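You operate a simulated robot arm through the tools that you are given. There is no shell and no other tool. Be economical: measure what you need, move in short steps, check, and stop when the job is done.

Carry out the task below with a simulated two-armed robot. There is one attempt and no reset: what you move stays moved.

TASK
Hold the yellow hand lamp on the top of the white bench steady with one hand and press the lamp button to switch it on with the other.

Only the result counts: the job must be done as asked and must still hold three seconds after the hand-in. Knocking over, shifting, dropping, spilling or breaking anything else fails it.

THE ROBOT
Two 6-joint arms with three-finger grippers on one trunk, on a base that drives. Base frame: it is fixed to the floor where the robot stands at the start and does not move with it; the origin is under the middle of the robot, x ahead of it, y to its left, z up; the surface under the hand at the start is at about z = 0.9. Lengths are in m, angles in rad, forces in N, time in s.
The left shoulder is at the start at [0.04, 0.147, 1.356], the right one opposite. With the tool pointing down near the work surface each hand reaches from about 0.44 to 0.58 m from the robot's upright axis, wherever it stands, measured 20 degrees to its own side. Places, roughly: lamp button [0.5, -0.1, 0.9]. Payload 2.69 kg a hand.
The tool frame of a hand sits at the grasp point between the pads (the TCP): z along the fingers, y along the line on which they close. The tips reach 0.029 m beyond it. The gripper opens to 0.12 m. The gripper's body begins 0.078 m behind the TCP.
Orientation is told as [roll, pitch, yaw] about the base's x, y, z axes, in that order, counted from this pose: with the fingers straight down and closing along the base's y, the tool's x points along the base's -x, its y along +y and its z along -z.

THE INTERFACE
- The arms move only by the tool servo_tool. It takes "left_rows", "right_rows" or both (then of equal length, played together; a hand with none holds still); each is one flat list of numbers, 7 for each row, row after row: the shift along the base's x, y, z in units of 20 mm (1.0 is 20 mm), then the turn, a rotation vector about the base's x, y, z in units of 5 degrees (1.0 is 5 degrees), then the opening in per cent of the stroke, from 0 (shut) to 100 (fully open). In form: [x, y, z, ax, ay, az, grip, x, y, z, ax, ay, az, grip, ...]. A call has 1 to 20 rows; each row shifts and turns the commanded pose from where the row before left it. A call with a number of a shift or a turn outside -1 to 1 is refused whole. Each row takes 0.2 s and may step no farther than 0.05 m and 0.15 rad from the row before; otherwise, or with a gripper value out of range, the whole call is refused. A pose out of reach is approached as far as the arm can. The call stops where the force on the tool passes 40 N (or 10 N more than at its start, if that is more) or the arm is blocked; 0.2 s more then pass. The fingers move at their own pace and stop on an object; they squeeze with about 33 N. The grip force told is the motor's: it shows also when the fingers shut on nothing. Time passes only in rows, and 0.2 s behind the last, so rows that do not move let the fingers close. The reply holds the time, the measured pose of the TCP, the force on the tool along the base axes, the opening and the grip force, in the units named above and with some noise, with the torque about the TCP (base axes, N m) and any sound that the robot's microphone picked up.
- Cameras (640 x 400 px; columns grow to the right, rows downward): "scene" is now at [0.0965, 0.002, 1.5627]; the picture's right is [0.03, -1.00, -0.00], its down [-0.79, -0.02, -0.61] and it looks along [0.61, 0.02, -0.79] (base axes); focal length 289 px, centre (320, 200). "left" rides on the left gripper at [0.063, 0, -0.104] in its tool frame; the picture's right is [0.00, 1.00, 0.00], its down [-0.83, 0.00, -0.56] and it looks along [-0.56, 0.00, 0.83] (tool axes); focal length 275 px, centre (320, 200). "right" rides on the right gripper at [0.063, 0, -0.104] in its tool frame; the picture's right is [0.00, 1.00, 0.00], its down [-0.83, 0.00, -0.56] and it looks along [-0.56, 0.00, 0.83] (tool axes); focal length 275 px, centre (320, 200). There is no depth. A picture from a camera that has moved, and an enlarged one, comes with that camera's place and axes in the base frame and with its lens.
- capture(camera): a new picture of that camera. The clock stands still meanwhile.
- lift_body(by): slides the trunk up (or, below 0, down) by that many m; the arms and the scene camera ride with it, the base frame stays. It gives what a move gives, with no picture.
- roll_base(legs): drives the robot by 1 to 6 legs, each [ahead, turn to the left] in m and rad, along the robot's own axes; the way and the turn of a leg run together, so that a leg with both is an arc; at most 1.5 m and 3.142 rad a leg. The arms and the cameras ride along, it lands a little off, and it stops where it bumps. It gives what a move gives.
- turn_head(pan, tilt): turns the head with the scene camera to pan (to the left, within 1.501 rad either way) and tilt (down, from -0.506 to 1.204), counted from straight ahead of the robot. It gives what a move gives.
- inspect(camera, box): a new picture of the part [left, top, right, bottom] of that camera's present view, enlarged. The clock stands still meanwhile.
- job_done(): hands the job in; it is judged then, once.

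Go step by step. Nothing tells you exact positions but the pictures and the camera data: compare them with the known pose of the tool, close in by small moves and look again before you grip or let go. The budget is 120 turns and 88 pictures, counting those below and the enlarged ones. Unless the task says otherwise, let go and move clear before handing in, and close with one line.

The tools are called after "Call:" as a command line: name --argument value ..., lists and objects as JSON in quotes. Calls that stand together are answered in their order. servo_tool: Moves the arms, as the interface text tells. Its arguments: {"type":"object","properties":{"left_rows":{"type":"array","items":{"type":"number"}},"right_rows":{"type":"array","items":{"type":"number"}}},"required":[]} The other tools are called the same way: lift_body (by) slides the trunk up or down; roll_base (legs) drives the base; turn_head (pan, tilt) turns the head that bears the scene camera; capture (camera) takes a picture; inspect (camera, box) takes an enlarged picture of a part of a camera's view; job_done () hands the job in.

At the start:

```text
time_s: 0.0
left_eef_pos: [0.5306, 0.1138, 1.0006]
left_tcp_rot: [0.0, -0.001, 0.003]
left_force: [-0.2, -0.2, -0.1]
left_torque: [-0.05, -0.01, 0.02]
left_gripper_width: 0.1202
left_grip_force: 0.1
right_eef_pos: [0.4807, -0.2516, 0.9997]
right_tcp_rot: [0.002, 0.0, 0.002]
right_force: [-0.4, 0.3, 1.0]
right_torque: [0.0, 0.01, 0.01]
right_gripper_width: 0.1198
right_grip_force: 0.1
trunk travel left (down, up): [-0.483, 0.014]
robot x, y, heading: [0.0007, -0.0018, -0.002]
head pan, tilt: [0.03, 0.911]
```

scene: 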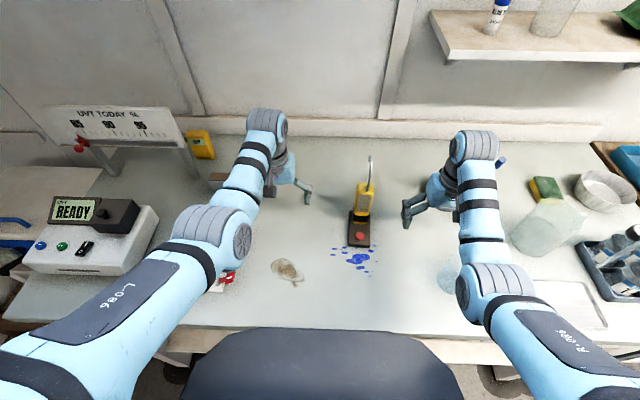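
right: 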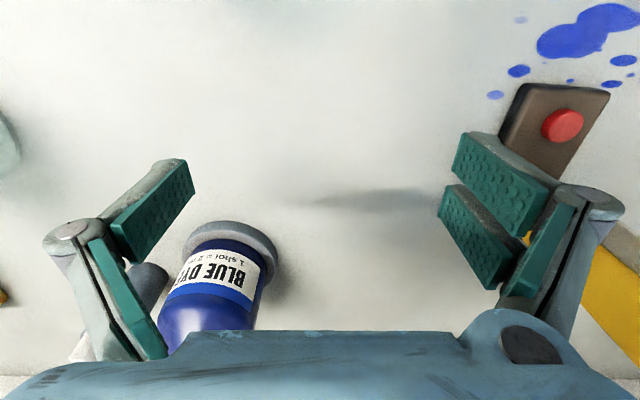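
left: 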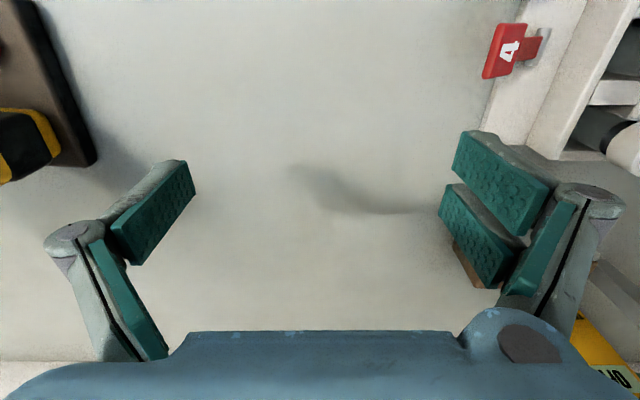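

The lamp stands in the middle, with a red button on the brown base plate nearer the robot and a yellow body behind it. There is a blue bottle close to the right gripper. I'll enlarge the lamp first.

Call:
inspect --camera "scene" --box '[300, 140, 460, 280]'

Call:
inspect --camera "left" --box '[0, 0, 200, 200]'

```text
2.86 times, centred on (380, 210) of scene
camera zoom: at [0.0965, 0.002, 1.5627], right [0.03, -1.0, 0.0], down [-0.79, -0.02, -0.61], along [0.61, 0.02, -0.79], focal length 826 px, centre (149, 171)
```

zoom: 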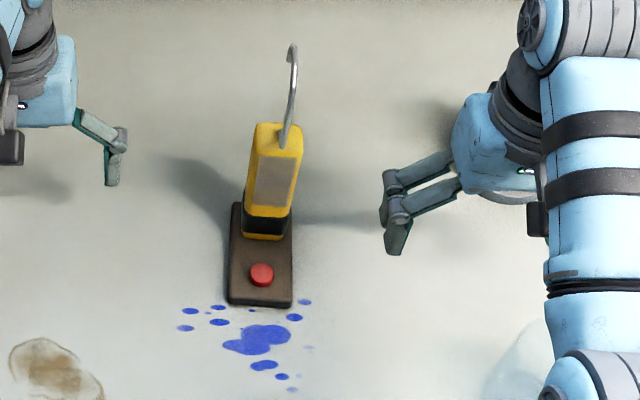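

```text
2.00 times, centred on (100, 100) of left
camera zoom: at [0.4675, 0.1144, 1.1039], right [0.0, 1.0, 0.0], down [0.83, 0.0, 0.56], along [0.56, 0.0, -0.83], focal length 551 px, centre (760, 400)
```

zoom: 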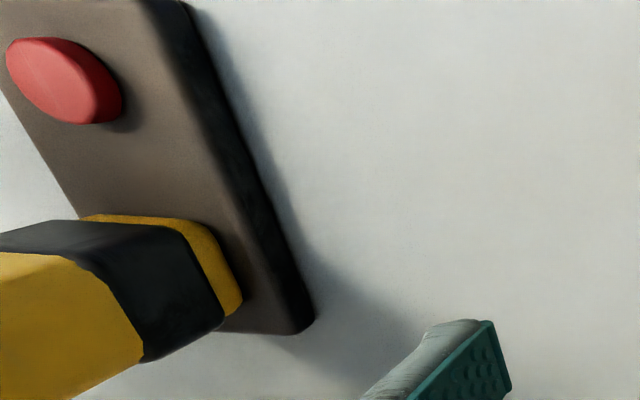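

The button is at about (0.479, -0.087, 0.92), and the lamp body is at about x 0.52–0.56, y -0.09, reaching z ≈ 1.04 with a wire hook above it. I plan to grip the body from the left with the left hand tilted sideways and closing along x, then press the button from above with the right hand. First I raise and yaw the left hand.

Call:
servo_tool --left_rows '[0, 0.2, 0.2, 0, 0, 1, 100, 0, 0.2, 0.2, 0, 0, 1, 100, 0, 0.2, 0.2, 0, 0, 1, 100, 0, 0.2, 0.2, 0, 0, 1, 100, 0, 0.2, 0.2, 0, 0, 1, 100, 0, 0.2, 0.2, 0, 0, 1, 100, 0, 0.2, 0.2, 0, 0, 1, 100, 0, 0.2, 0.2, 0, 0, 1, 100, 0, 0.2, 0.2, 0, 0, 1, 100, 0, 0.2, 0.2, 0, 0, 1, 100, 0, 0.2, 0.2, 0, 0, 1, 100, 0, 0.2, 0.2, 0, 0, 1, 100, 0, 0.2, 0.2, 0, 0, 1, 100, 0, 0.2, 0.2, 0, 0, 1, 100, 0, 0.2, 0.2, 0, 0, 1, 100, 0, 0.2, 0.2, 0, 0, 1, 100, 0, 0.2, 0.2, 0, 0, 1, 100]'

```text
time_s: 3.6
left_eef_pos: [0.5299, 0.1801, 1.0678]
left_tcp_rot: [0.001, 0.0, 1.488]
left_force: [0.7, 0.3, 0.5]
left_torque: [0.01, 0.0, 0.05]
left_gripper_width: 0.12
left_grip_force: 0.1
right_eef_pos: [0.4806, -0.2518, 1.0005]
right_tcp_rot: [-0.001, -0.001, 0.002]
right_force: [0.5, -0.7, -0.9]
right_torque: [-0.02, -0.02, -0.02]
right_gripper_width: 0.1199
right_grip_force: 0.0
trunk travel left (down, up): [-0.483, 0.014]
robot x, y, heading: [-0.0036, 0.0002, 0.0]
head pan, tilt: [0.03, 0.911]
```

The yaw worked and the pose was reached. Next I tilt the fingers toward -y by 60°, with the TCP held in place.

Call:
servo_tool --left_rows '[0, 0, 0, -1, 0.08, 0, 100, 0, 0, 0, -1, 0.08, 0, 100, 0, 0, 0, -1, 0.08, 0, 100, 0, 0, 0, -1, 0.08, 0, 100, 0, 0, 0, -1, 0.08, 0, 100, 0, 0, 0, -1, 0.08, 0, 100, 0, 0, 0, -1, 0.08, 0, 100, 0, 0, 0, -1, 0.08, 0, 100, 0, 0, 0, -1, 0.08, 0, 100, 0, 0, 0, -1, 0.08, 0, 100, 0, 0, 0, -1, 0.08, 0, 100, 0, 0, 0, -1, 0.08, 0, 100]'

Call:
capture --camera "left"

Call:
capture --camera "scene"

```text
time_s: 6.2
left_eef_pos: [0.5046, 0.1735, 1.0703]
left_tcp_rot: [-0.012, 1.051, 1.476]
left_force: [-0.2, 0.6, 0.0]
left_torque: [-0.01, -0.01, -0.03]
left_gripper_width: 0.1202
left_grip_force: 0.0
left hand out of reach, approached as far as the arm can: row 10, 11, 12
right_eef_pos: [0.4809, -0.2512, 0.9995]
right_tcp_rot: [0.0, 0.0, 0.002]
right_force: [0.4, -0.9, 0.0]
right_torque: [0.01, 0.0, 0.01]
right_gripper_width: 0.1197
right_grip_force: 0.1
trunk travel left (down, up): [-0.483, 0.014]
robot x, y, heading: [-0.001, -0.0017, 0.002]
head pan, tilt: [0.03, 0.911]
```

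```text
82 pictures are left
camera left: at [0.5089, 0.234, 1.1773], right [-1.0, 0.08, -0.01], down [0.08, 0.89, -0.45], along [-0.03, -0.45, -0.89], focal length 275 px, centre (320, 200)
```

left: 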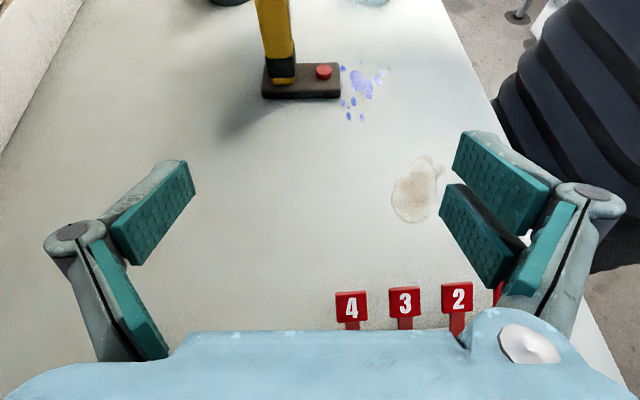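

```text
81 pictures are left
camera scene: at [0.0966, 0.0024, 1.5626], right [0.03, -1.0, 0.0], down [-0.79, -0.02, -0.61], along [0.61, 0.02, -0.79], focal length 289 px, centre (320, 200)
```

scene: 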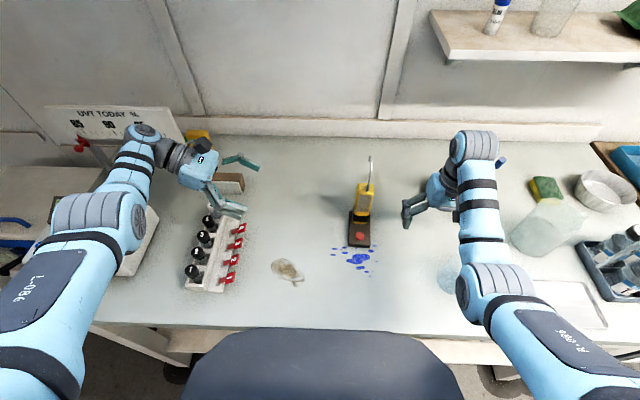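

The fingers now straddle the lamp's depth direction at the limit of reach. I'll move toward the lamp in -y, which brings the hand nearer to the shoulder plane, and look again.

Call:
servo_tool --left_rows '[0, -1, 0, 0, 0, 0, 100, 0, -1, 0, 0, 0, 0, 100, 0, -1, -0.25, 0, 0, 0, 100, 0, -1, -0.25, 0, 0, 0, 100, 0, -1, -0.5, 0, 0, 0, 100, 0, -1, -0.5, 0, 0, 0, 100, 0, -1, -0.5, 0, 0, 0, 100]'

Call:
capture --camera "left"

Call:
inspect --camera "scene" --box '[220, 130, 460, 280]'

```text
time_s: 7.8
left_eef_pos: [0.5039, 0.0315, 1.0318]
left_tcp_rot: [-0.009, 1.051, 1.478]
left_force: [-0.4, 0.1, 0.3]
left_torque: [0.0, 0.0, -0.03]
left_gripper_width: 0.1198
left_grip_force: 0.1
right_eef_pos: [0.4792, -0.2523, 0.9999]
right_tcp_rot: [-0.001, 0.0, 0.002]
right_force: [0.5, -0.2, -0.5]
right_torque: [-0.03, 0.02, 0.02]
right_gripper_width: 0.12
right_grip_force: 0.0
trunk travel left (down, up): [-0.483, 0.014]
robot x, y, heading: [-0.0013, 0.0011, -0.006]
head pan, tilt: [0.03, 0.911]
```

```text
80 pictures are left
camera left: at [0.5082, 0.0919, 1.1377], right [-1.0, 0.09, -0.01], down [0.08, 0.89, -0.44], along [-0.03, -0.44, -0.9], focal length 275 px, centre (320, 200)
```

left: 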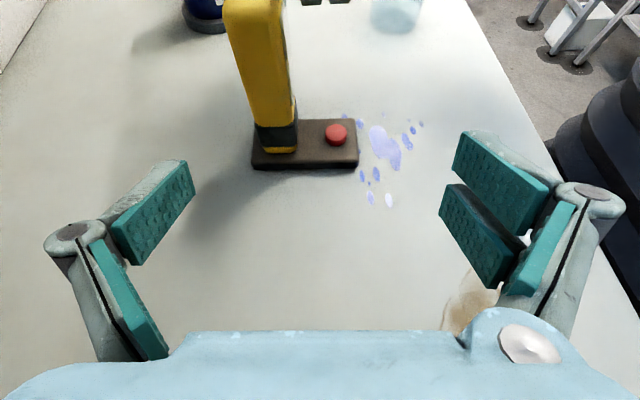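

```text
2.67 times, centred on (340, 205) of scene
camera zoom: at [0.0966, 0.0012, 1.5627], right [0.03, -1.0, 0.0], down [-0.79, -0.02, -0.61], along [0.61, 0.02, -0.79], focal length 771 px, centre (267, 187)
```

zoom: 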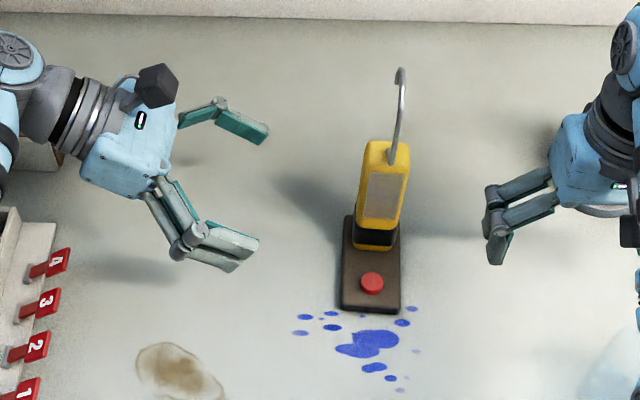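

The body centre works out at x ≈ 0.533. I'll shift x by +0.03 and come in lower with the fingers straddling the body, then look.

Call:
servo_tool --left_rows '[0.75, 0, 0, 0, 0, 0, 100, 0.75, 0, 0, 0, 0, 0, 100, 0, -1, -0.45, 0, 0, 0, 100, 0, -1, -0.45, 0, 0, 0, 100, 0, -1, -0.45, 0, 0, 0, 100]'

Call:
capture --camera "left"

Call:
inspect --camera "scene" --box '[220, 130, 460, 280]'

```text
time_s: 9.0
left_eef_pos: [0.5041, -0.0211, 1.0127]
left_tcp_rot: [-0.011, 1.051, 1.478]
left_force: [-0.2, -0.9, 0.1]
left_torque: [0.03, -0.02, 0.02]
left_gripper_width: 0.1199
left_grip_force: 0.2
left hand out of reach, approached as far as the arm can: row 1, 2, 4, 5
right_eef_pos: [0.4806, -0.2509, 1.0001]
right_tcp_rot: [-0.001, 0.001, 0.003]
right_force: [1.0, -0.3, 0.0]
right_torque: [-0.03, -0.01, 0.0]
right_gripper_width: 0.12
right_grip_force: 0.0
trunk travel left (down, up): [-0.483, 0.014]
robot x, y, heading: [-0.0006, 0.0017, 0.001]
head pan, tilt: [0.03, 0.911]
```

```text
78 pictures are left
camera left: at [0.5083, 0.0385, 1.1182], right [-1.0, 0.09, -0.01], down [0.08, 0.89, -0.44], along [-0.03, -0.44, -0.9], focal length 275 px, centre (320, 200)
```

left: 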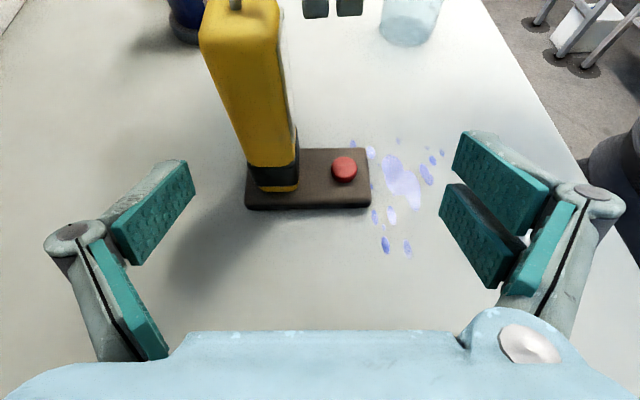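

```text
2.67 times, centred on (340, 205) of scene
camera zoom: at [0.0966, 0.0014, 1.5627], right [0.03, -1.0, 0.0], down [-0.79, -0.02, -0.61], along [0.61, 0.02, -0.79], focal length 771 px, centre (267, 187)
```

zoom: 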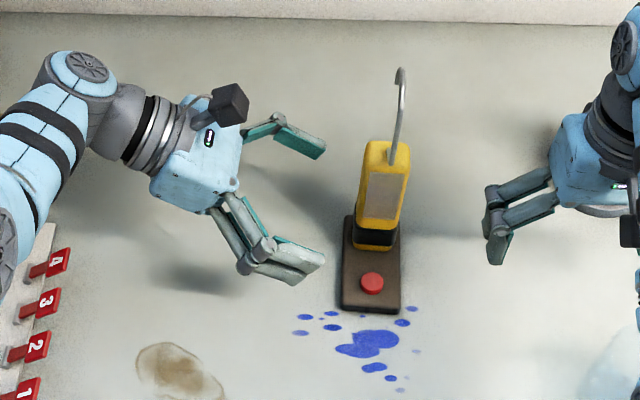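

The left arm cannot get past x ≈ 0.504 in this tilt and needs about 0.03 more. I'll look down to see how much gap there is between the robot and the bench.

Call:
turn_head --pan 0.0 --tilt 1.204

Call:
capture --camera "scene"

```text
time_s: 9.8
left_eef_pos: [0.5024, -0.0205, 1.0125]
left_tcp_rot: [-0.011, 1.051, 1.479]
left_force: [-0.1, 0.5, -0.2]
left_torque: [0.0, 0.0, -0.03]
left_gripper_width: 0.1197
left_grip_force: 0.1
right_eef_pos: [0.4797, -0.252, 0.9994]
right_tcp_rot: [0.002, -0.001, 0.001]
right_force: [-0.7, 0.3, 0.0]
right_torque: [0.0, -0.01, -0.01]
right_gripper_width: 0.1197
right_grip_force: 0.2
trunk travel left (down, up): [-0.483, 0.014]
robot x, y, heading: [-0.0001, 0.0025, -0.004]
head pan, tilt: [0.0, 1.201]
```

```text
76 pictures are left
camera scene: at [0.0775, -0.0003, 1.5436], right [0.0, -1.0, 0.0], down [-0.93, 0.0, -0.36], along [0.36, 0.0, -0.93], focal length 289 px, centre (320, 200)
```

scene: 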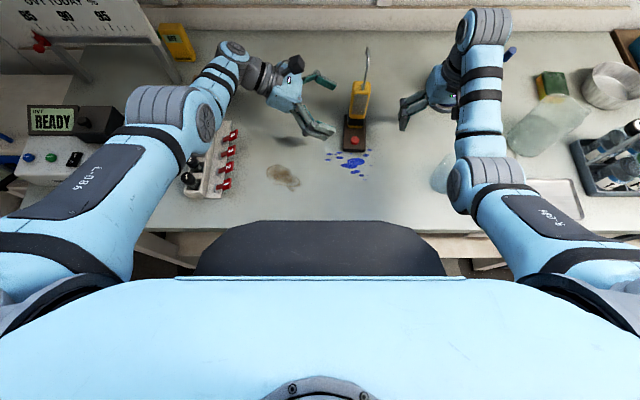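

The belly is close to the bench edge, so I won't drive forward. Easing the tilt to about 45° should give back some reach, so I'll try that where the hand is now.

Call:
servo_tool --left_rows '[0, 0, 0, 1, -0.08, 0, 100, 0, 0, 0, 1, -0.08, 0, 100, 0, 0, 0, 1, -0.08, 0, 100, 0.5, 0, 0, 0, 0, 0, 100, 0.5, 0, 0, 0, 0, 0, 100, 0.5, 0, 0, 0, 0, 0, 100]'

```text
time_s: 11.2
left_eef_pos: [0.5211, -0.0194, 1.0056]
left_tcp_rot: [-0.003, 0.786, 1.483]
left_force: [0.5, 0.3, -0.6]
left_torque: [-0.01, -0.02, 0.01]
left_gripper_width: 0.1201
left_grip_force: 0.1
left hand out of reach, approached as far as the arm can: row 1, 2, 3, 4, 5, 6
right_eef_pos: [0.4802, -0.2523, 1.0002]
right_tcp_rot: [-0.001, 0.0, 0.001]
right_force: [0.4, 0.4, -0.5]
right_torque: [-0.01, -0.01, -0.04]
right_gripper_width: 0.1203
right_grip_force: 0.0
trunk travel left (down, up): [-0.483, 0.014]
robot x, y, heading: [-0.0008, 0.0011, 0.003]
head pan, tilt: [0.0, 1.201]
```

I now reach x ≈ 0.521 but still need 0.533. Turning the base slightly right brings the left shoulder forward, so I'll back the left hand away first and then turn by -0.2 rad.

Call:
servo_tool --left_rows '[0, 1, 0, 0, 0, 0, 100, 0, 1, 0, 0, 0, 0, 100, 0, 1, 0, 0, 0, 0, 100, 0, 1, 0, 0, 0, 0, 100, 0, 1, 0, 0, 0, 0, 100, 0, 1, 0.25, 0, 0, 0, 100]'

Call:
roll_base --legs '[[0, -0.2]]'

Call:
capture --camera "scene"

Call:
capture --camera "right"

```text
time_s: 12.6
left_eef_pos: [0.5229, 0.1025, 1.0102]
left_tcp_rot: [-0.005, 0.791, 1.483]
left_force: [0.9, -0.5, -0.5]
left_torque: [0.0, 0.02, -0.02]
left_gripper_width: 0.1201
left_grip_force: 0.1
right_eef_pos: [0.4801, -0.2503, 1.0]
right_tcp_rot: [0.001, -0.001, 0.004]
right_force: [0.3, 0.8, 0.2]
right_torque: [0.01, -0.04, 0.0]
right_gripper_width: 0.1199
right_grip_force: 0.1
trunk travel left (down, up): [-0.483, 0.014]
robot x, y, heading: [-0.0002, -0.0015, 0.001]
head pan, tilt: [0.0, 1.201]
```

```text
time_s: 13.7
left_eef_pos: [0.5336, -0.0028, 1.011]
left_tcp_rot: [-0.003, 0.79, 1.284]
left_force: [0.6, -0.2, -0.5]
left_torque: [-0.03, -0.02, -0.01]
left_gripper_width: 0.1198
left_grip_force: 0.2
right_eef_pos: [0.4199, -0.3416, 0.9992]
right_tcp_rot: [-0.002, 0.001, -0.199]
right_force: [-0.9, 0.2, -0.4]
right_torque: [0.0, 0.01, -0.02]
right_gripper_width: 0.1203
right_grip_force: 0.0
trunk travel left (down, up): [-0.483, 0.014]
robot x, y, heading: [0.0001, -0.0003, -0.201]
head pan, tilt: [0.0, 1.201]
```

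```text
75 pictures are left
camera scene: at [0.0766, -0.0133, 1.5436], right [-0.2, -0.98, 0.0], down [-0.91, 0.19, -0.36], along [0.35, -0.07, -0.93], focal length 289 px, centre (320, 200)
```

scene: 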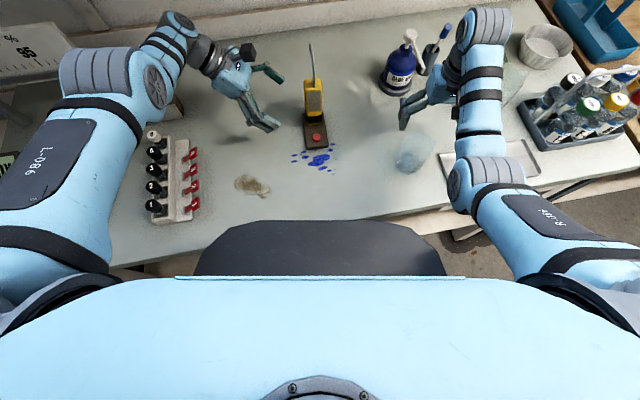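

```text
74 pictures are left
camera right: at [0.3587, -0.3285, 1.1043], right [0.19, 0.98, 0.0], down [0.82, -0.16, 0.56], along [0.55, -0.11, -0.83], focal length 275 px, centre (320, 200)
```

right: 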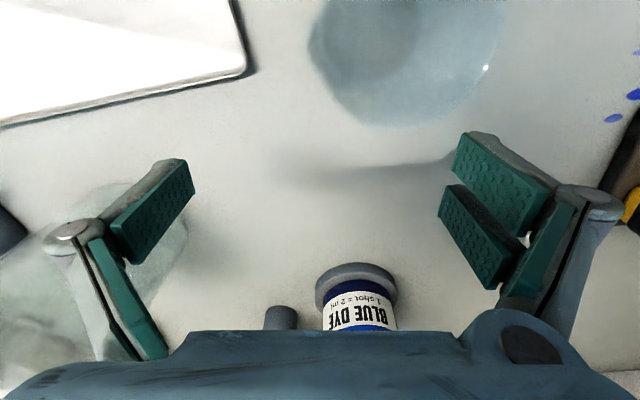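

The base turned cleanly and the lamp is untouched. Now I restore the left hand's yaw, tilt it a little more, and look.

Call:
servo_tool --left_rows '[0, 0, 0, 0, 0, 1, 100, 0, 0, 0, 0, 0, 1, 100, 0, 0, 0, -0.7, 0.06, 0.3, 100, 0, 0, 0, -0.7, 0.06, 0, 100, 0, 0, 0, 0, 0, 0, 100]'

Call:
capture --camera "left"

Call:
inspect --camera "scene" --box '[200, 20, 400, 170]'

```text
time_s: 14.9
left_eef_pos: [0.5521, -0.0071, 1.0003]
left_tcp_rot: [-0.005, 0.912, 1.481]
left_force: [-0.3, -0.6, 0.5]
left_torque: [0.0, -0.03, -0.01]
left_gripper_width: 0.12
left_grip_force: 0.0
left hand out of reach, approached as far as the arm can: row 1, 2, 4
right_eef_pos: [0.4209, -0.3429, 1.0006]
right_tcp_rot: [0.0, 0.0, -0.199]
right_force: [0.4, -0.6, -0.1]
right_torque: [-0.03, 0.01, -0.01]
right_gripper_width: 0.12
right_grip_force: 0.1
trunk travel left (down, up): [-0.483, 0.014]
robot x, y, heading: [-0.0018, 0.0, -0.2]
head pan, tilt: [0.0, 1.201]
```

```text
73 pictures are left
camera left: at [0.5559, 0.038, 1.1152], right [-1.0, 0.09, -0.01], down [0.08, 0.94, -0.32], along [-0.02, -0.32, -0.95], focal length 275 px, centre (320, 200)
```

left: 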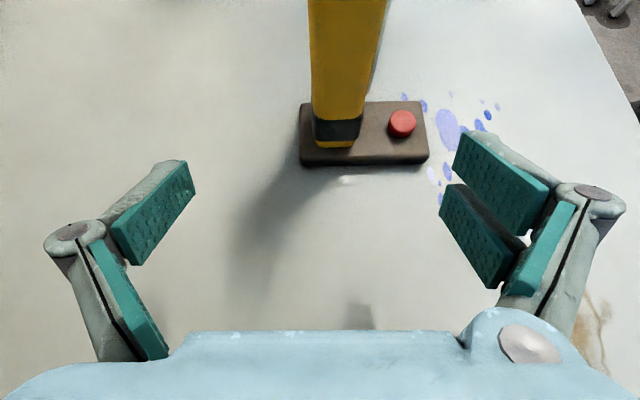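

```text
2.67 times, centred on (300, 95) of scene
camera zoom: at [0.076, -0.0151, 1.5436], right [-0.2, -0.98, 0.0], down [-0.91, 0.19, -0.36], along [0.35, -0.07, -0.93], focal length 771 px, centre (373, 480)
```

zoom: 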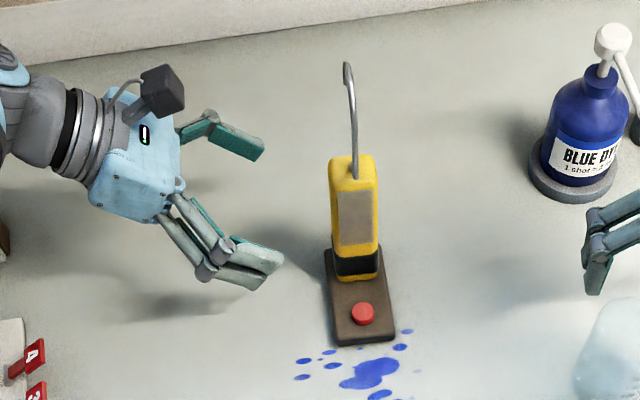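

The reach is now enough. The body's centre is at x ≈ 0.537, so I'll shift -0.015 in x and slide in to y ≈ -0.08.

Call:
servo_tool --left_rows '[-0.75, 0, 0, 0, 0, 0, 100, 0, -0.8, 0, 0, 0, 0, 100, 0, -0.8, 0, 0, 0, 0, 100, 0, -0.8, 0, 0, 0, 0, 100]'

Call:
capture --camera "left"

Call:
inspect --camera "scene" --box '[200, 20, 400, 170]'

```text
time_s: 15.9
left_eef_pos: [0.5464, -0.0548, 0.998]
left_tcp_rot: [-0.007, 0.908, 1.481]
left_force: [-0.1, -0.4, -0.1]
left_torque: [0.0, -0.02, -0.02]
left_gripper_width: 0.1199
left_grip_force: 0.1
left hand out of reach, approached as far as the arm can: row 1
right_eef_pos: [0.4204, -0.3431, 0.9993]
right_tcp_rot: [0.002, 0.001, -0.197]
right_force: [-0.4, 0.3, -1.0]
right_torque: [-0.02, 0.02, 0.0]
right_gripper_width: 0.12
right_grip_force: 0.0
trunk travel left (down, up): [-0.483, 0.014]
robot x, y, heading: [0.0009, -0.0021, -0.2]
head pan, tilt: [0.0, 1.201]
```

```text
71 pictures are left
camera left: at [0.5502, -0.011, 1.1108], right [-1.0, 0.09, -0.01], down [0.08, 0.95, -0.31], along [-0.02, -0.31, -0.95], focal length 275 px, centre (320, 200)
```

left: 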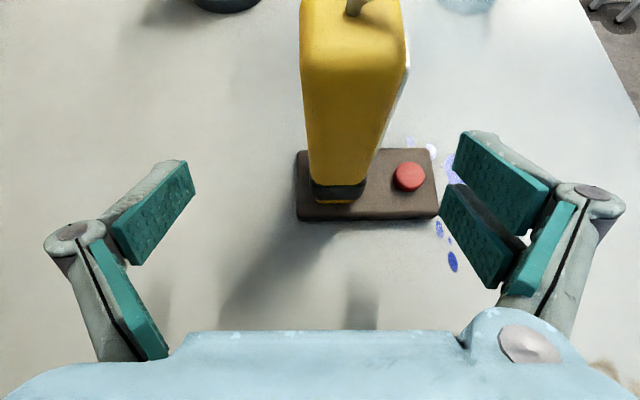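

```text
2.67 times, centred on (300, 95) of scene
camera zoom: at [0.0758, -0.0159, 1.5436], right [-0.2, -0.98, 0.0], down [-0.91, 0.19, -0.36], along [0.35, -0.07, -0.93], focal length 771 px, centre (373, 480)
```

zoom: 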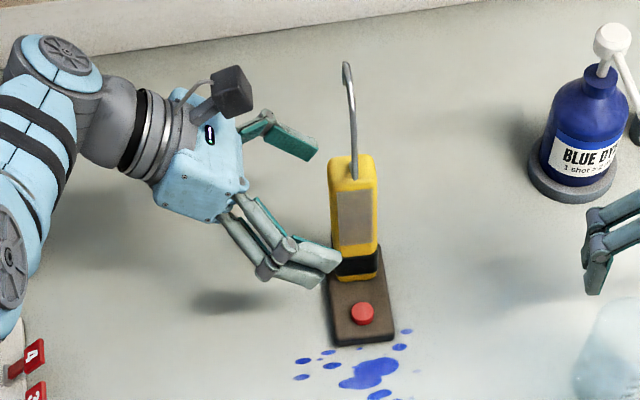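

The body's centre is at x ≈ 0.536. I'll correct x by -0.01, advance 0.025 more, and check before closing.

Call:
servo_tool --left_rows '[-0.5, 0, 0, 0, 0, 0, 100, 0, -0.65, -0.2, 0, 0, 0, 100, 0, -0.65, -0.2, 0, 0, 0, 100]'

Call:
capture --camera "left"

Call:
inspect --camera "scene" --box '[220, 20, 380, 170]'

```text
time_s: 16.7
left_eef_pos: [0.5371, -0.079, 0.9881]
left_tcp_rot: [-0.006, 0.912, 1.481]
left_force: [0.5, -0.2, 0.7]
left_torque: [-0.02, -0.01, 0.0]
left_gripper_width: 0.1199
left_grip_force: 0.1
left hand out of reach, approached as far as the arm can: row 1, 3
right_eef_pos: [0.4198, -0.3425, 1.0002]
right_tcp_rot: [-0.002, 0.002, -0.199]
right_force: [-1.0, -0.8, -0.8]
right_torque: [0.03, -0.04, -0.01]
right_gripper_width: 0.1202
right_grip_force: 0.0
trunk travel left (down, up): [-0.483, 0.014]
robot x, y, heading: [0.0018, -0.0035, -0.206]
head pan, tilt: [0.0, 1.201]
```

```text
69 pictures are left
camera left: at [0.5407, -0.0357, 1.1021], right [-1.0, 0.09, -0.01], down [0.09, 0.94, -0.32], along [-0.02, -0.32, -0.95], focal length 275 px, centre (320, 200)
```

left: 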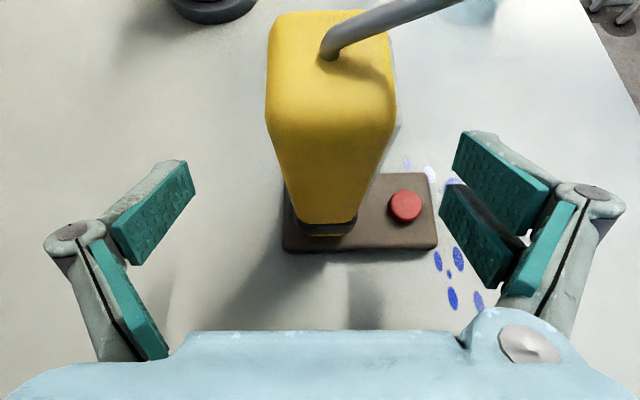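

```text
2.67 times, centred on (300, 95) of scene
camera zoom: at [0.0758, -0.016, 1.5436], right [-0.2, -0.98, 0.0], down [-0.91, 0.19, -0.36], along [0.35, -0.07, -0.93], focal length 771 px, centre (373, 480)
```

zoom: 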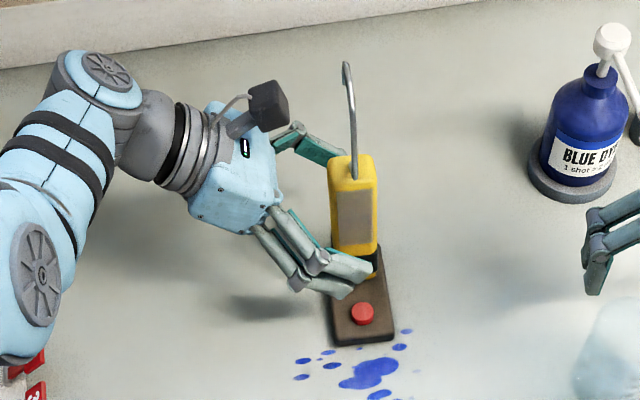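

The fingers straddle the body well, centred within about 2 mm. I'll go 10 mm deeper and then close.

Call:
servo_tool --left_rows '[-0.1, -0.25, 0, 0, 0, 0, 100, 0, -0.25, 0, 0, 0, 0, 100, 0, 0, 0, 0, 0, 0, 50, 0, 0, 0, 0, 0, 0, 50]'

Call:
capture --camera "left"

Call:
inspect --camera "scene" --box '[220, 20, 380, 170]'

```text
time_s: 17.7
left_eef_pos: [0.5344, -0.0897, 0.9892]
left_tcp_rot: [-0.005, 0.912, 1.481]
left_force: [0.4, 0.1, -0.2]
left_torque: [-0.03, -0.02, 0.02]
left_gripper_width: 0.0601
left_grip_force: 0.0
right_eef_pos: [0.4206, -0.3426, 1.0006]
right_tcp_rot: [-0.001, 0.0, -0.2]
right_force: [-0.2, 0.3, -0.4]
right_torque: [0.0, 0.02, 0.0]
right_gripper_width: 0.1201
right_grip_force: 0.1
trunk travel left (down, up): [-0.483, 0.014]
robot x, y, heading: [0.0029, 0.0022, -0.202]
head pan, tilt: [0.0, 1.201]
```

```text
67 pictures are left
camera left: at [0.5381, -0.0448, 1.1026], right [-1.0, 0.09, -0.01], down [0.09, 0.94, -0.32], along [-0.02, -0.32, -0.95], focal length 275 px, centre (320, 200)
```

left: 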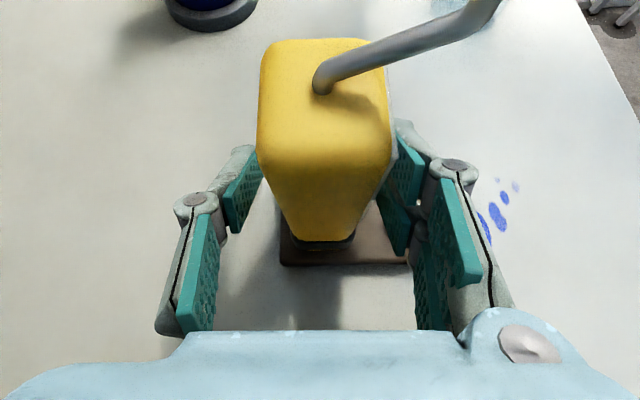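

```text
2.67 times, centred on (300, 95) of scene
camera zoom: at [0.076, -0.0152, 1.5436], right [-0.2, -0.98, 0.0], down [-0.91, 0.19, -0.36], along [0.35, -0.07, -0.93], focal length 771 px, centre (373, 480)
```

zoom: 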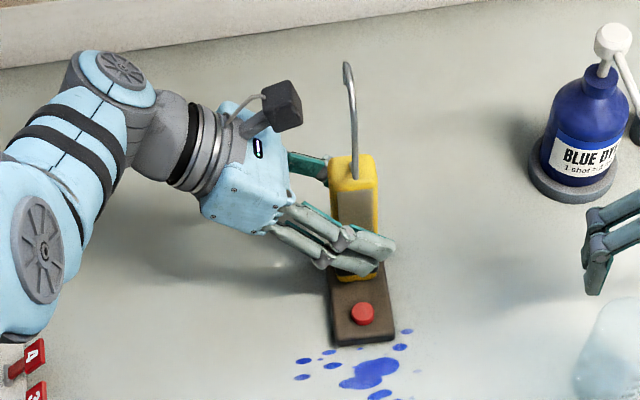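

Both pads are beside the body and evenly spaced, so I'll close the grip.

Call:
servo_tool --left_rows '[0, 0, 0, 0, 0, 0, 40, 0, 0, 0, 0, 0, 0, 30, 0, 0, 0, 0, 0, 0, 15, 0, 0, 0, 0, 0, 0, 0, 0, 0, 0, 0, 0, 0, 0]'

Call:
inspect --camera "scene" --box '[220, 20, 380, 170]'

Call:
capture --camera "left"

```text
time_s: 18.9
left_eef_pos: [0.5341, -0.0895, 0.9893]
left_tcp_rot: [-0.004, 0.91, 1.483]
left_force: [0.5, -0.7, 0.9]
left_torque: [-0.02, 0.44, 0.09]
left_gripper_width: 0.0338
left_grip_force: 33.3
right_eef_pos: [0.4204, -0.3437, 1.0002]
right_tcp_rot: [-0.001, -0.002, -0.198]
right_force: [0.0, -0.1, -0.4]
right_torque: [0.02, -0.02, 0.04]
right_gripper_width: 0.1198
right_grip_force: 0.2
trunk travel left (down, up): [-0.483, 0.014]
robot x, y, heading: [0.0008, 0.001, -0.201]
head pan, tilt: [0.0, 1.201]
```

```text
2.67 times, centred on (300, 95) of scene
camera zoom: at [0.0757, -0.0156, 1.5436], right [-0.2, -0.98, 0.0], down [-0.91, 0.19, -0.36], along [0.35, -0.07, -0.93], focal length 771 px, centre (373, 480)
```

zoom: 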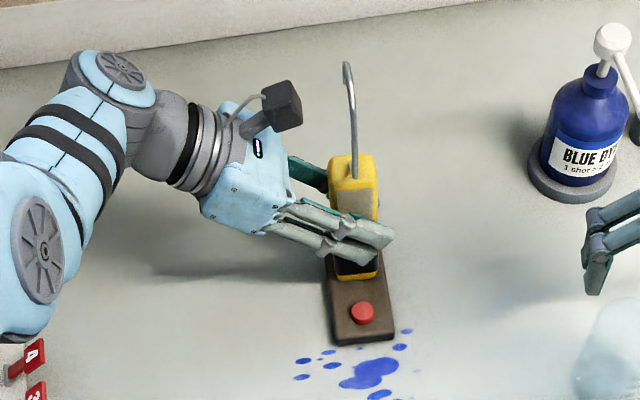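

```text
64 pictures are left
camera left: at [0.5379, -0.045, 1.1027], right [-1.0, 0.09, -0.01], down [0.09, 0.94, -0.32], along [-0.02, -0.32, -0.95], focal length 275 px, centre (320, 200)
```

left: 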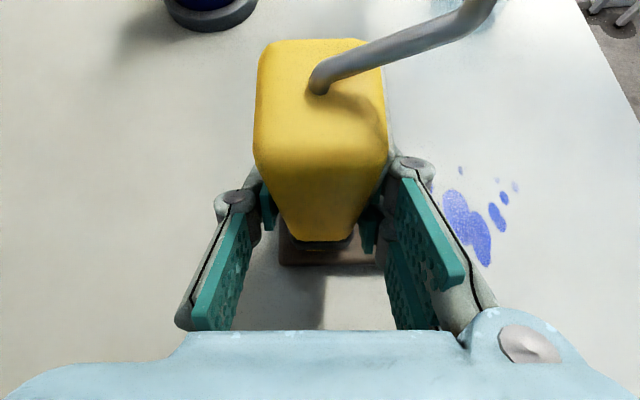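

The lamp is firmly held (33 N, 34 mm) and has not moved. Next I close the right hand, lift it clear of the glass, tilt it 30° so its palm stays right of the left gripper, and bring it toward the button.

Call:
servo_tool --right_rows '[0, 0, 1, 0, 0, 0, 0, 0, 0, 1, 0, 0, 0, 0, 0, 0, 1, 0, 0, 0, 0, 0, 0, 1, 0.98, -0.2, 0, 0, 0, 0, 0, 0.98, -0.2, 0, 0, 0, 0, 0, 0.98, -0.2, 0, 0, 0, 0, 0, 0.98, -0.2, 0, 0, 0, 0, 0, 0.98, -0.2, 0, 0, 0, 0, 0, 0.98, -0.2, 0, 0, 0.22, 1, 0, 0, 0, 0, 0, 0.22, 1, 0, 0, 0, 0, 0, 0.22, 1, 0, 0, 0, 0, 0, 0.22, 1, 0, 0, 0, 0, 0, 0.22, 1, 0, 0, 0, 0, 0, 0.22, 1, 0, 0, 0, 0, 0, 0.22, 1, 0, 0, 0, 0, 0, 0.22, 1, 0, 0, 0, 0, 0]'

Call:
capture --camera "scene"

Call:
capture --camera "right"

```text
time_s: 22.5
left_eef_pos: [0.5337, -0.0889, 0.9898]
left_tcp_rot: [-0.005, 0.911, 1.48]
left_force: [0.0, -1.9, 1.6]
left_torque: [0.05, 0.44, 0.11]
left_gripper_width: 0.0339
left_grip_force: 33.3
right_eef_pos: [0.4878, -0.1921, 1.0533]
right_tcp_rot: [0.523, -0.001, -0.201]
right_force: [0.7, 0.1, -1.4]
right_torque: [-0.02, -0.02, -0.01]
right_gripper_width: 0.0
right_grip_force: 28.8
right hand out of reach, approached as far as the arm can: row 1, 2, 3, 4
trunk travel left (down, up): [-0.483, 0.014]
robot x, y, heading: [-0.0015, -0.0011, -0.201]
head pan, tilt: [0.0, 1.201]
```

```text
63 pictures are left
camera scene: at [0.0759, -0.015, 1.5436], right [-0.2, -0.98, 0.0], down [-0.91, 0.19, -0.36], along [0.35, -0.07, -0.93], focal length 289 px, centre (320, 200)
```

scene: 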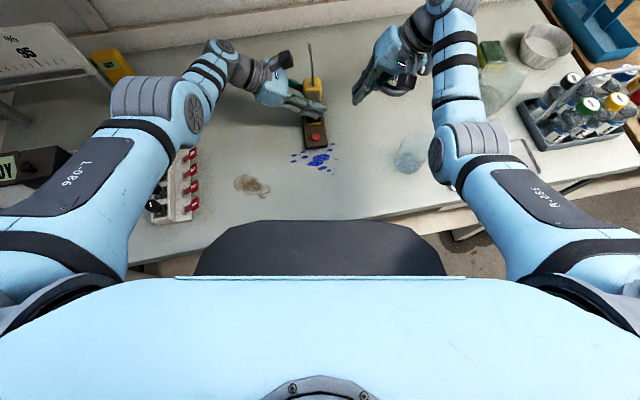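

```text
62 pictures are left
camera right: at [0.415, -0.2304, 1.143], right [0.17, 0.85, 0.5], down [0.76, -0.43, 0.48], along [0.63, 0.3, -0.72], focal length 275 px, centre (320, 200)
```

right: 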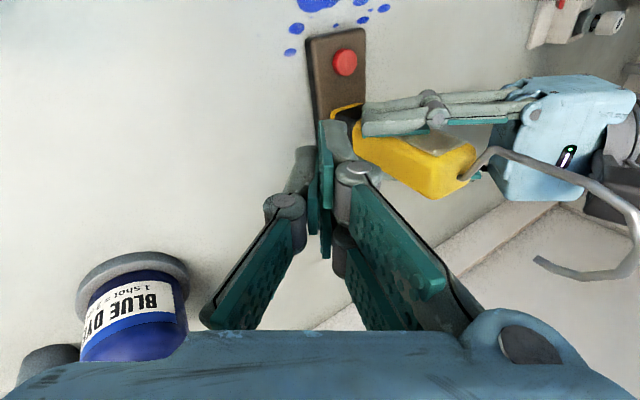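

The button again works out at (0.479, -0.087), consistent with the earlier views. I'll line the closed right fingertips up just above it, biased toward the robot to clear the left finger.

Call:
servo_tool --right_rows '[-0.5, 0, 0, 0, 0, 0, 0, -0.5, 0.6, -0.3, 0, 0, 0, 0, 0, 0.9, -0.5, 0, 0, 0, 0, 0, 0.9, -0.5, 0, 0, 0, 0, 0, 0.9, -0.5, 0, 0, 0, 0, 0, 0.9, -0.5, 0, 0, 0, 0, 0, 0.6, 0, 0, 0, 0, 0]'

Call:
inspect --camera "scene" --box '[220, 20, 420, 170]'

Call:
capture --camera "right"

```text
time_s: 24.1
left_eef_pos: [0.5343, -0.091, 0.9903]
left_tcp_rot: [-0.006, 0.912, 1.482]
left_force: [0.1, 0.1, 0.7]
left_torque: [0.18, 0.4, 0.04]
left_gripper_width: 0.0338
left_grip_force: 33.2
right_eef_pos: [0.4672, -0.0969, 1.0102]
right_tcp_rot: [0.524, -0.002, -0.2]
right_force: [-0.2, 0.2, -0.1]
right_torque: [-0.03, 0.0, -0.01]
right_gripper_width: 0.0
right_grip_force: 28.2
trunk travel left (down, up): [-0.483, 0.014]
robot x, y, heading: [0.0028, -0.004, -0.199]
head pan, tilt: [0.0, 1.201]
```

```text
2.67 times, centred on (320, 95) of scene
camera zoom: at [0.0759, -0.0152, 1.5436], right [-0.2, -0.98, 0.0], down [-0.91, 0.19, -0.36], along [0.35, -0.07, -0.93], focal length 771 px, centre (320, 480)
```

zoom: 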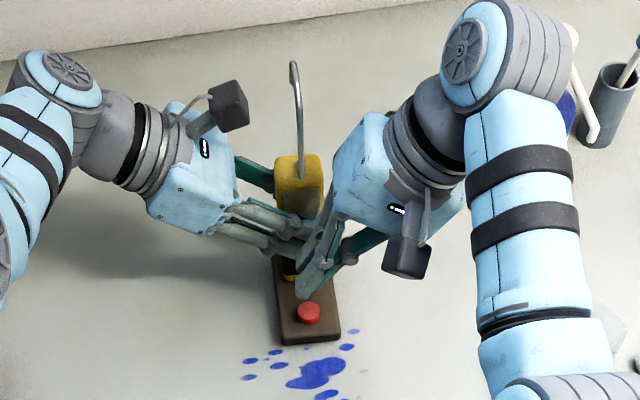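

```text
60 pictures are left
camera right: at [0.3941, -0.1343, 1.0994], right [0.17, 0.85, 0.5], down [0.76, -0.43, 0.48], along [0.63, 0.3, -0.72], focal length 275 px, centre (320, 200)
```

right: 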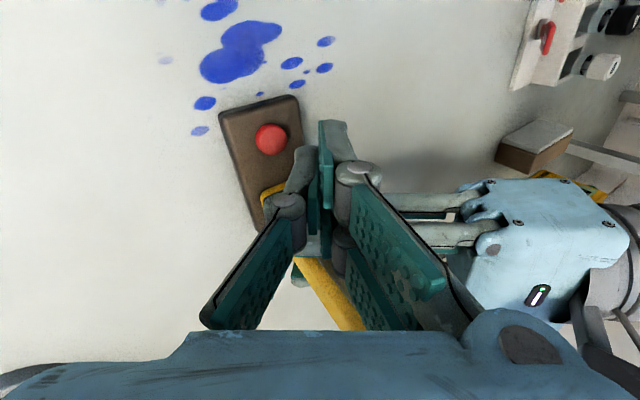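

The tips are above and slightly short of the button, with clearance to the left finger. I'll nudge them by 3 mm and lower to just above the button.

Call:
servo_tool --right_rows '[0.15, -0.1, -0.5, 0, 0, 0, 0, 0, 0, -0.5, 0, 0, 0, 0, 0, 0, -0.5, 0, 0, 0, 0, 0, 0, -0.5, 0, 0, 0, 0]'

Call:
inspect --camera "scene" --box '[270, 80, 370, 170]'

Call:
inspect --camera "right" --box '[180, 60, 460, 260]'

```text
time_s: 25.1
left_eef_pos: [0.5346, -0.0895, 0.9886]
left_tcp_rot: [-0.005, 0.911, 1.482]
left_force: [-0.7, 0.0, 0.4]
left_torque: [0.04, 0.38, 0.1]
left_gripper_width: 0.0337
left_grip_force: 33.2
right_eef_pos: [0.4699, -0.0996, 0.9695]
right_tcp_rot: [0.524, 0.0, -0.198]
right_force: [-0.5, 0.7, 0.7]
right_torque: [-0.02, -0.01, 0.01]
right_gripper_width: 0.0
right_grip_force: 28.5
trunk travel left (down, up): [-0.483, 0.014]
robot x, y, heading: [-0.0019, -0.0012, -0.199]
head pan, tilt: [0.0, 1.201]
```

```text
4.44 times, centred on (320, 125) of scene
camera zoom: at [0.0758, -0.0155, 1.5436], right [-0.2, -0.98, 0.0], down [-0.91, 0.19, -0.36], along [0.35, -0.07, -0.93], focal length 1285 px, centre (320, 533)
```

zoom: 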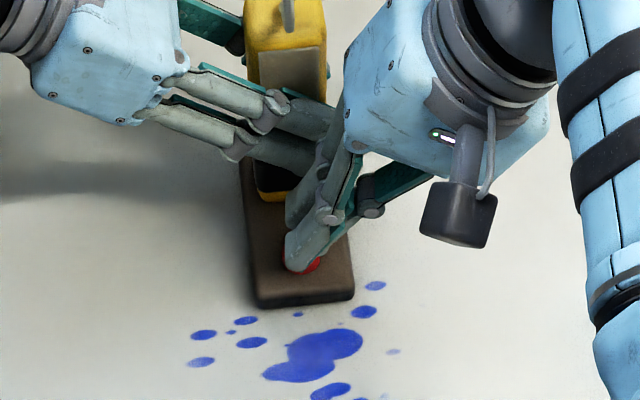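

```text
2.00 times, centred on (320, 160) of right
camera zoom: at [0.3971, -0.1371, 1.0591], right [0.17, 0.85, 0.5], down [0.76, -0.43, 0.48], along [0.63, 0.3, -0.72], focal length 551 px, centre (320, 280)
```

zoom: 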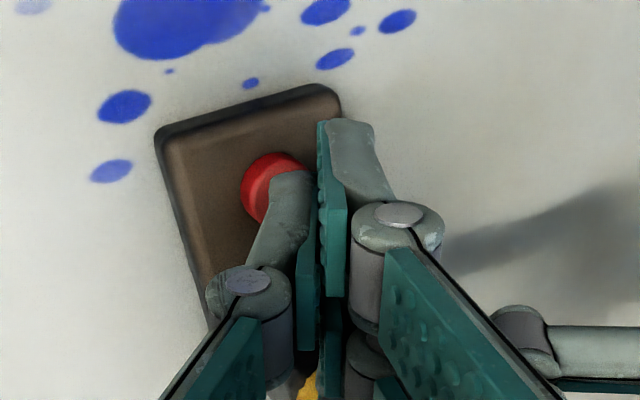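

The tips are directly over the button. I'll shift +y by 4 mm and +x by 2 mm, then lower in fine steps to make contact.

Call:
servo_tool --right_rows '[0.1, 0.2, -0.1, 0, 0, 0, 0, 0, 0, -0.15, 0, 0, 0, 0, 0, 0, -0.15, 0, 0, 0, 0, 0, 0, -0.15, 0, 0, 0, 0]'

Call:
inspect --camera "right" --box '[180, 60, 460, 260]'

```text
time_s: 26.1
left_eef_pos: [0.5338, -0.0889, 0.9887]
left_tcp_rot: [-0.005, 0.911, 1.482]
left_force: [-0.2, -1.0, -0.9]
left_torque: [-0.01, 0.39, 0.07]
left_gripper_width: 0.0333
left_grip_force: 33.0
right_eef_pos: [0.472, -0.0951, 0.9578]
right_tcp_rot: [0.522, -0.002, -0.201]
right_force: [0.9, 0.4, 0.0]
right_torque: [-0.01, 0.01, -0.01]
right_gripper_width: 0.0001
right_grip_force: 28.0
trunk travel left (down, up): [-0.483, 0.014]
robot x, y, heading: [-0.0048, 0.0014, -0.202]
head pan, tilt: [0.0, 1.201]
```

```text
2.00 times, centred on (320, 160) of right
camera zoom: at [0.399, -0.134, 1.0478], right [0.17, 0.85, 0.5], down [0.76, -0.43, 0.48], along [0.63, 0.3, -0.72], focal length 551 px, centre (320, 280)
```

zoom: 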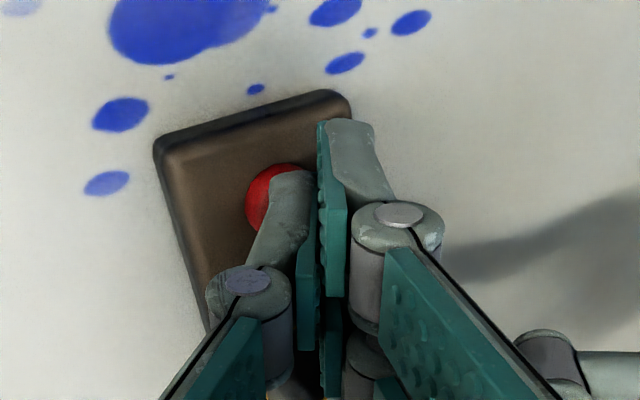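

The tips are still just above the button with no contact force. I'll continue down in 2 mm steps.

Call:
servo_tool --right_rows '[0, 0, -0.1, 0, 0, 0, 0, 0, 0, -0.1, 0, 0, 0, 0, 0, 0, -0.1, 0, 0, 0, 0, 0, 0, -0.1, 0, 0, 0, 0]'

Call:
inspect --camera "right" --box '[180, 60, 460, 260]'

```text
time_s: 27.1
left_eef_pos: [0.5338, -0.0897, 0.9892]
left_tcp_rot: [-0.005, 0.912, 1.482]
left_force: [-1.2, -0.3, 0.2]
left_torque: [0.01, 0.35, 0.1]
left_gripper_width: 0.0336
left_grip_force: 33.0
right_eef_pos: [0.4719, -0.0959, 0.9498]
right_tcp_rot: [0.524, -0.002, -0.201]
right_force: [0.3, 0.4, 0.9]
right_torque: [-0.01, 0.02, -0.04]
right_gripper_width: 0.0
right_grip_force: 29.0
trunk travel left (down, up): [-0.483, 0.014]
robot x, y, heading: [-0.0037, 0.0008, -0.204]
head pan, tilt: [0.0, 1.201]
```

```text
2.00 times, centred on (320, 160) of right
camera zoom: at [0.3993, -0.1338, 1.0397], right [0.17, 0.85, 0.5], down [0.76, -0.43, 0.48], along [0.63, 0.3, -0.72], focal length 551 px, centre (320, 280)
```

zoom: 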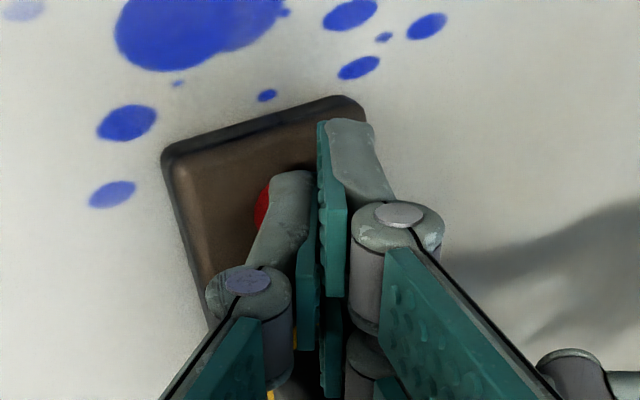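

The button is now right under the -y fingertip. I'll keep going down in small steps.

Call:
servo_tool --right_rows '[0, 0, -0.1, 0, 0, 0, 0, 0, 0, -0.1, 0, 0, 0, 0, 0, 0, -0.1, 0, 0, 0, 0]'

```text
time_s: 27.9
left_eef_pos: [0.5345, -0.0892, 0.9897]
left_tcp_rot: [-0.006, 0.911, 1.479]
left_force: [2.1, -2.7, -1.4]
left_torque: [-0.18, -0.07, 0.17]
left_gripper_width: 0.0339
left_grip_force: 33.1
right_eef_pos: [0.4715, -0.0929, 0.9449]
right_tcp_rot: [0.525, -0.006, -0.201]
right_force: [-0.7, -1.2, 15.8]
right_torque: [0.04, -0.09, 0.02]
right_gripper_width: 0.0
right_grip_force: 27.8
trunk travel left (down, up): [-0.483, 0.014]
robot x, y, heading: [0.0006, 0.0026, -0.206]
head pan, tilt: [0.0, 1.201]
heard: click
```

I heard a click at about 16 N. I'll lift the right hand straight up and check whether the lamp is on.

Call:
servo_tool --right_rows '[0, 0, 0.25, 0, 0, 0, 0, 0, 0, 0.5, 0, 0, 0, 0, 0, 0, 1, 0, 0, 0, 0, 0, 0, 1, 0, 0, 0, 0, 0, -0.5, 0.8, 0, 0, 0, 0, 0, -1, 0, 0, 0, 0, 0, 0, -1, 0, 0, 0, 0, 0]'

Call:
inspect --camera "scene" --box '[220, 20, 420, 170]'

Call:
capture --camera "right"

```text
time_s: 29.5
left_eef_pos: [0.5337, -0.0897, 0.9899]
left_tcp_rot: [-0.005, 0.911, 1.482]
left_force: [-1.2, -0.4, 1.5]
left_torque: [0.04, 0.4, -0.03]
left_gripper_width: 0.0339
left_grip_force: 33.0
right_eef_pos: [0.4721, -0.1452, 1.0133]
right_tcp_rot: [0.524, -0.001, -0.2]
right_force: [0.4, 0.7, -0.6]
right_torque: [0.02, -0.04, 0.04]
right_gripper_width: 0.0
right_grip_force: 28.4
trunk travel left (down, up): [-0.483, 0.014]
robot x, y, heading: [-0.0027, 0.0021, -0.199]
head pan, tilt: [0.0, 1.201]
```

```text
2.67 times, centred on (320, 95) of scene
camera zoom: at [0.0756, -0.0159, 1.5436], right [-0.2, -0.98, 0.0], down [-0.91, 0.19, -0.36], along [0.36, -0.07, -0.93], focal length 771 px, centre (320, 480)
```

zoom: 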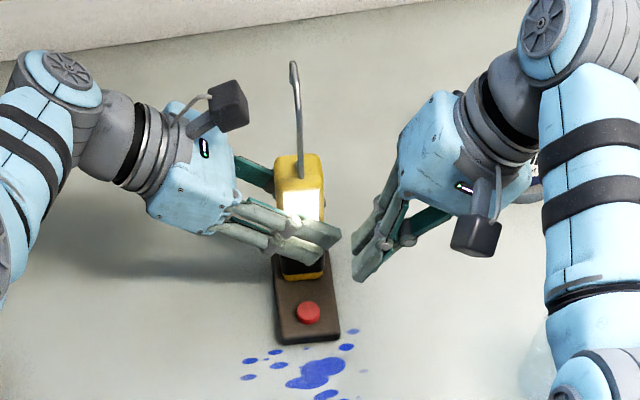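

```text
54 pictures are left
camera right: at [0.399, -0.1841, 1.1039], right [0.17, 0.85, 0.5], down [0.76, -0.43, 0.48], along [0.63, 0.3, -0.72], focal length 275 px, centre (320, 200)
```

right: 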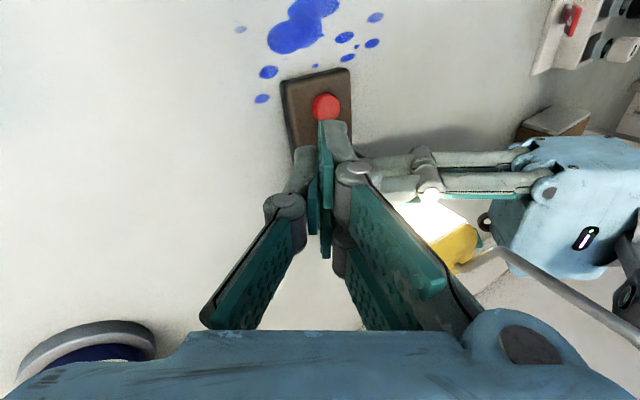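

The lamp's panel is lit. I'll now open the left hand gently and back it straight out to the left.

Call:
servo_tool --left_rows '[0, 0, 0, 0, 0, 0, 35, 0, 0, 0, 0, 0, 0, 55, 0, 0, 0, 0, 0, 0, 75, 0, 0, 0, 0, 0, 0, 75, 0, 0.5, 0, 0, 0, 0, 75, 0, 0.5, 0, 0, 0, 0, 75, 0, 1, 0, 0, 0, 0, 75, 0, 1, 0, 0, 0, 0, 75]'

Call:
inspect --camera "scene" --box '[220, 20, 420, 170]'

```text
time_s: 31.3
left_eef_pos: [0.5424, -0.03, 0.985]
left_tcp_rot: [-0.004, 0.913, 1.481]
left_force: [-0.9, -0.1, -0.2]
left_torque: [-0.03, 0.0, 0.06]
left_gripper_width: 0.0901
left_grip_force: 0.0
left hand out of reach, approached as far as the arm can: row 7
right_eef_pos: [0.4721, -0.144, 1.0145]
right_tcp_rot: [0.524, -0.001, -0.201]
right_force: [0.5, 0.5, 0.1]
right_torque: [0.0, 0.03, -0.01]
right_gripper_width: 0.0
right_grip_force: 28.7
trunk travel left (down, up): [-0.483, 0.014]
robot x, y, heading: [-0.0014, -0.0009, -0.203]
head pan, tilt: [0.0, 1.201]
```

```text
2.67 times, centred on (320, 95) of scene
camera zoom: at [0.0761, -0.0143, 1.5436], right [-0.2, -0.98, 0.0], down [-0.91, 0.19, -0.36], along [0.35, -0.07, -0.93], focal length 771 px, centre (320, 480)
```

zoom: 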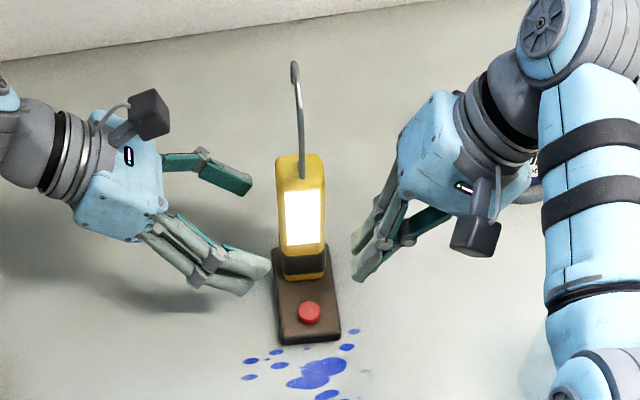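

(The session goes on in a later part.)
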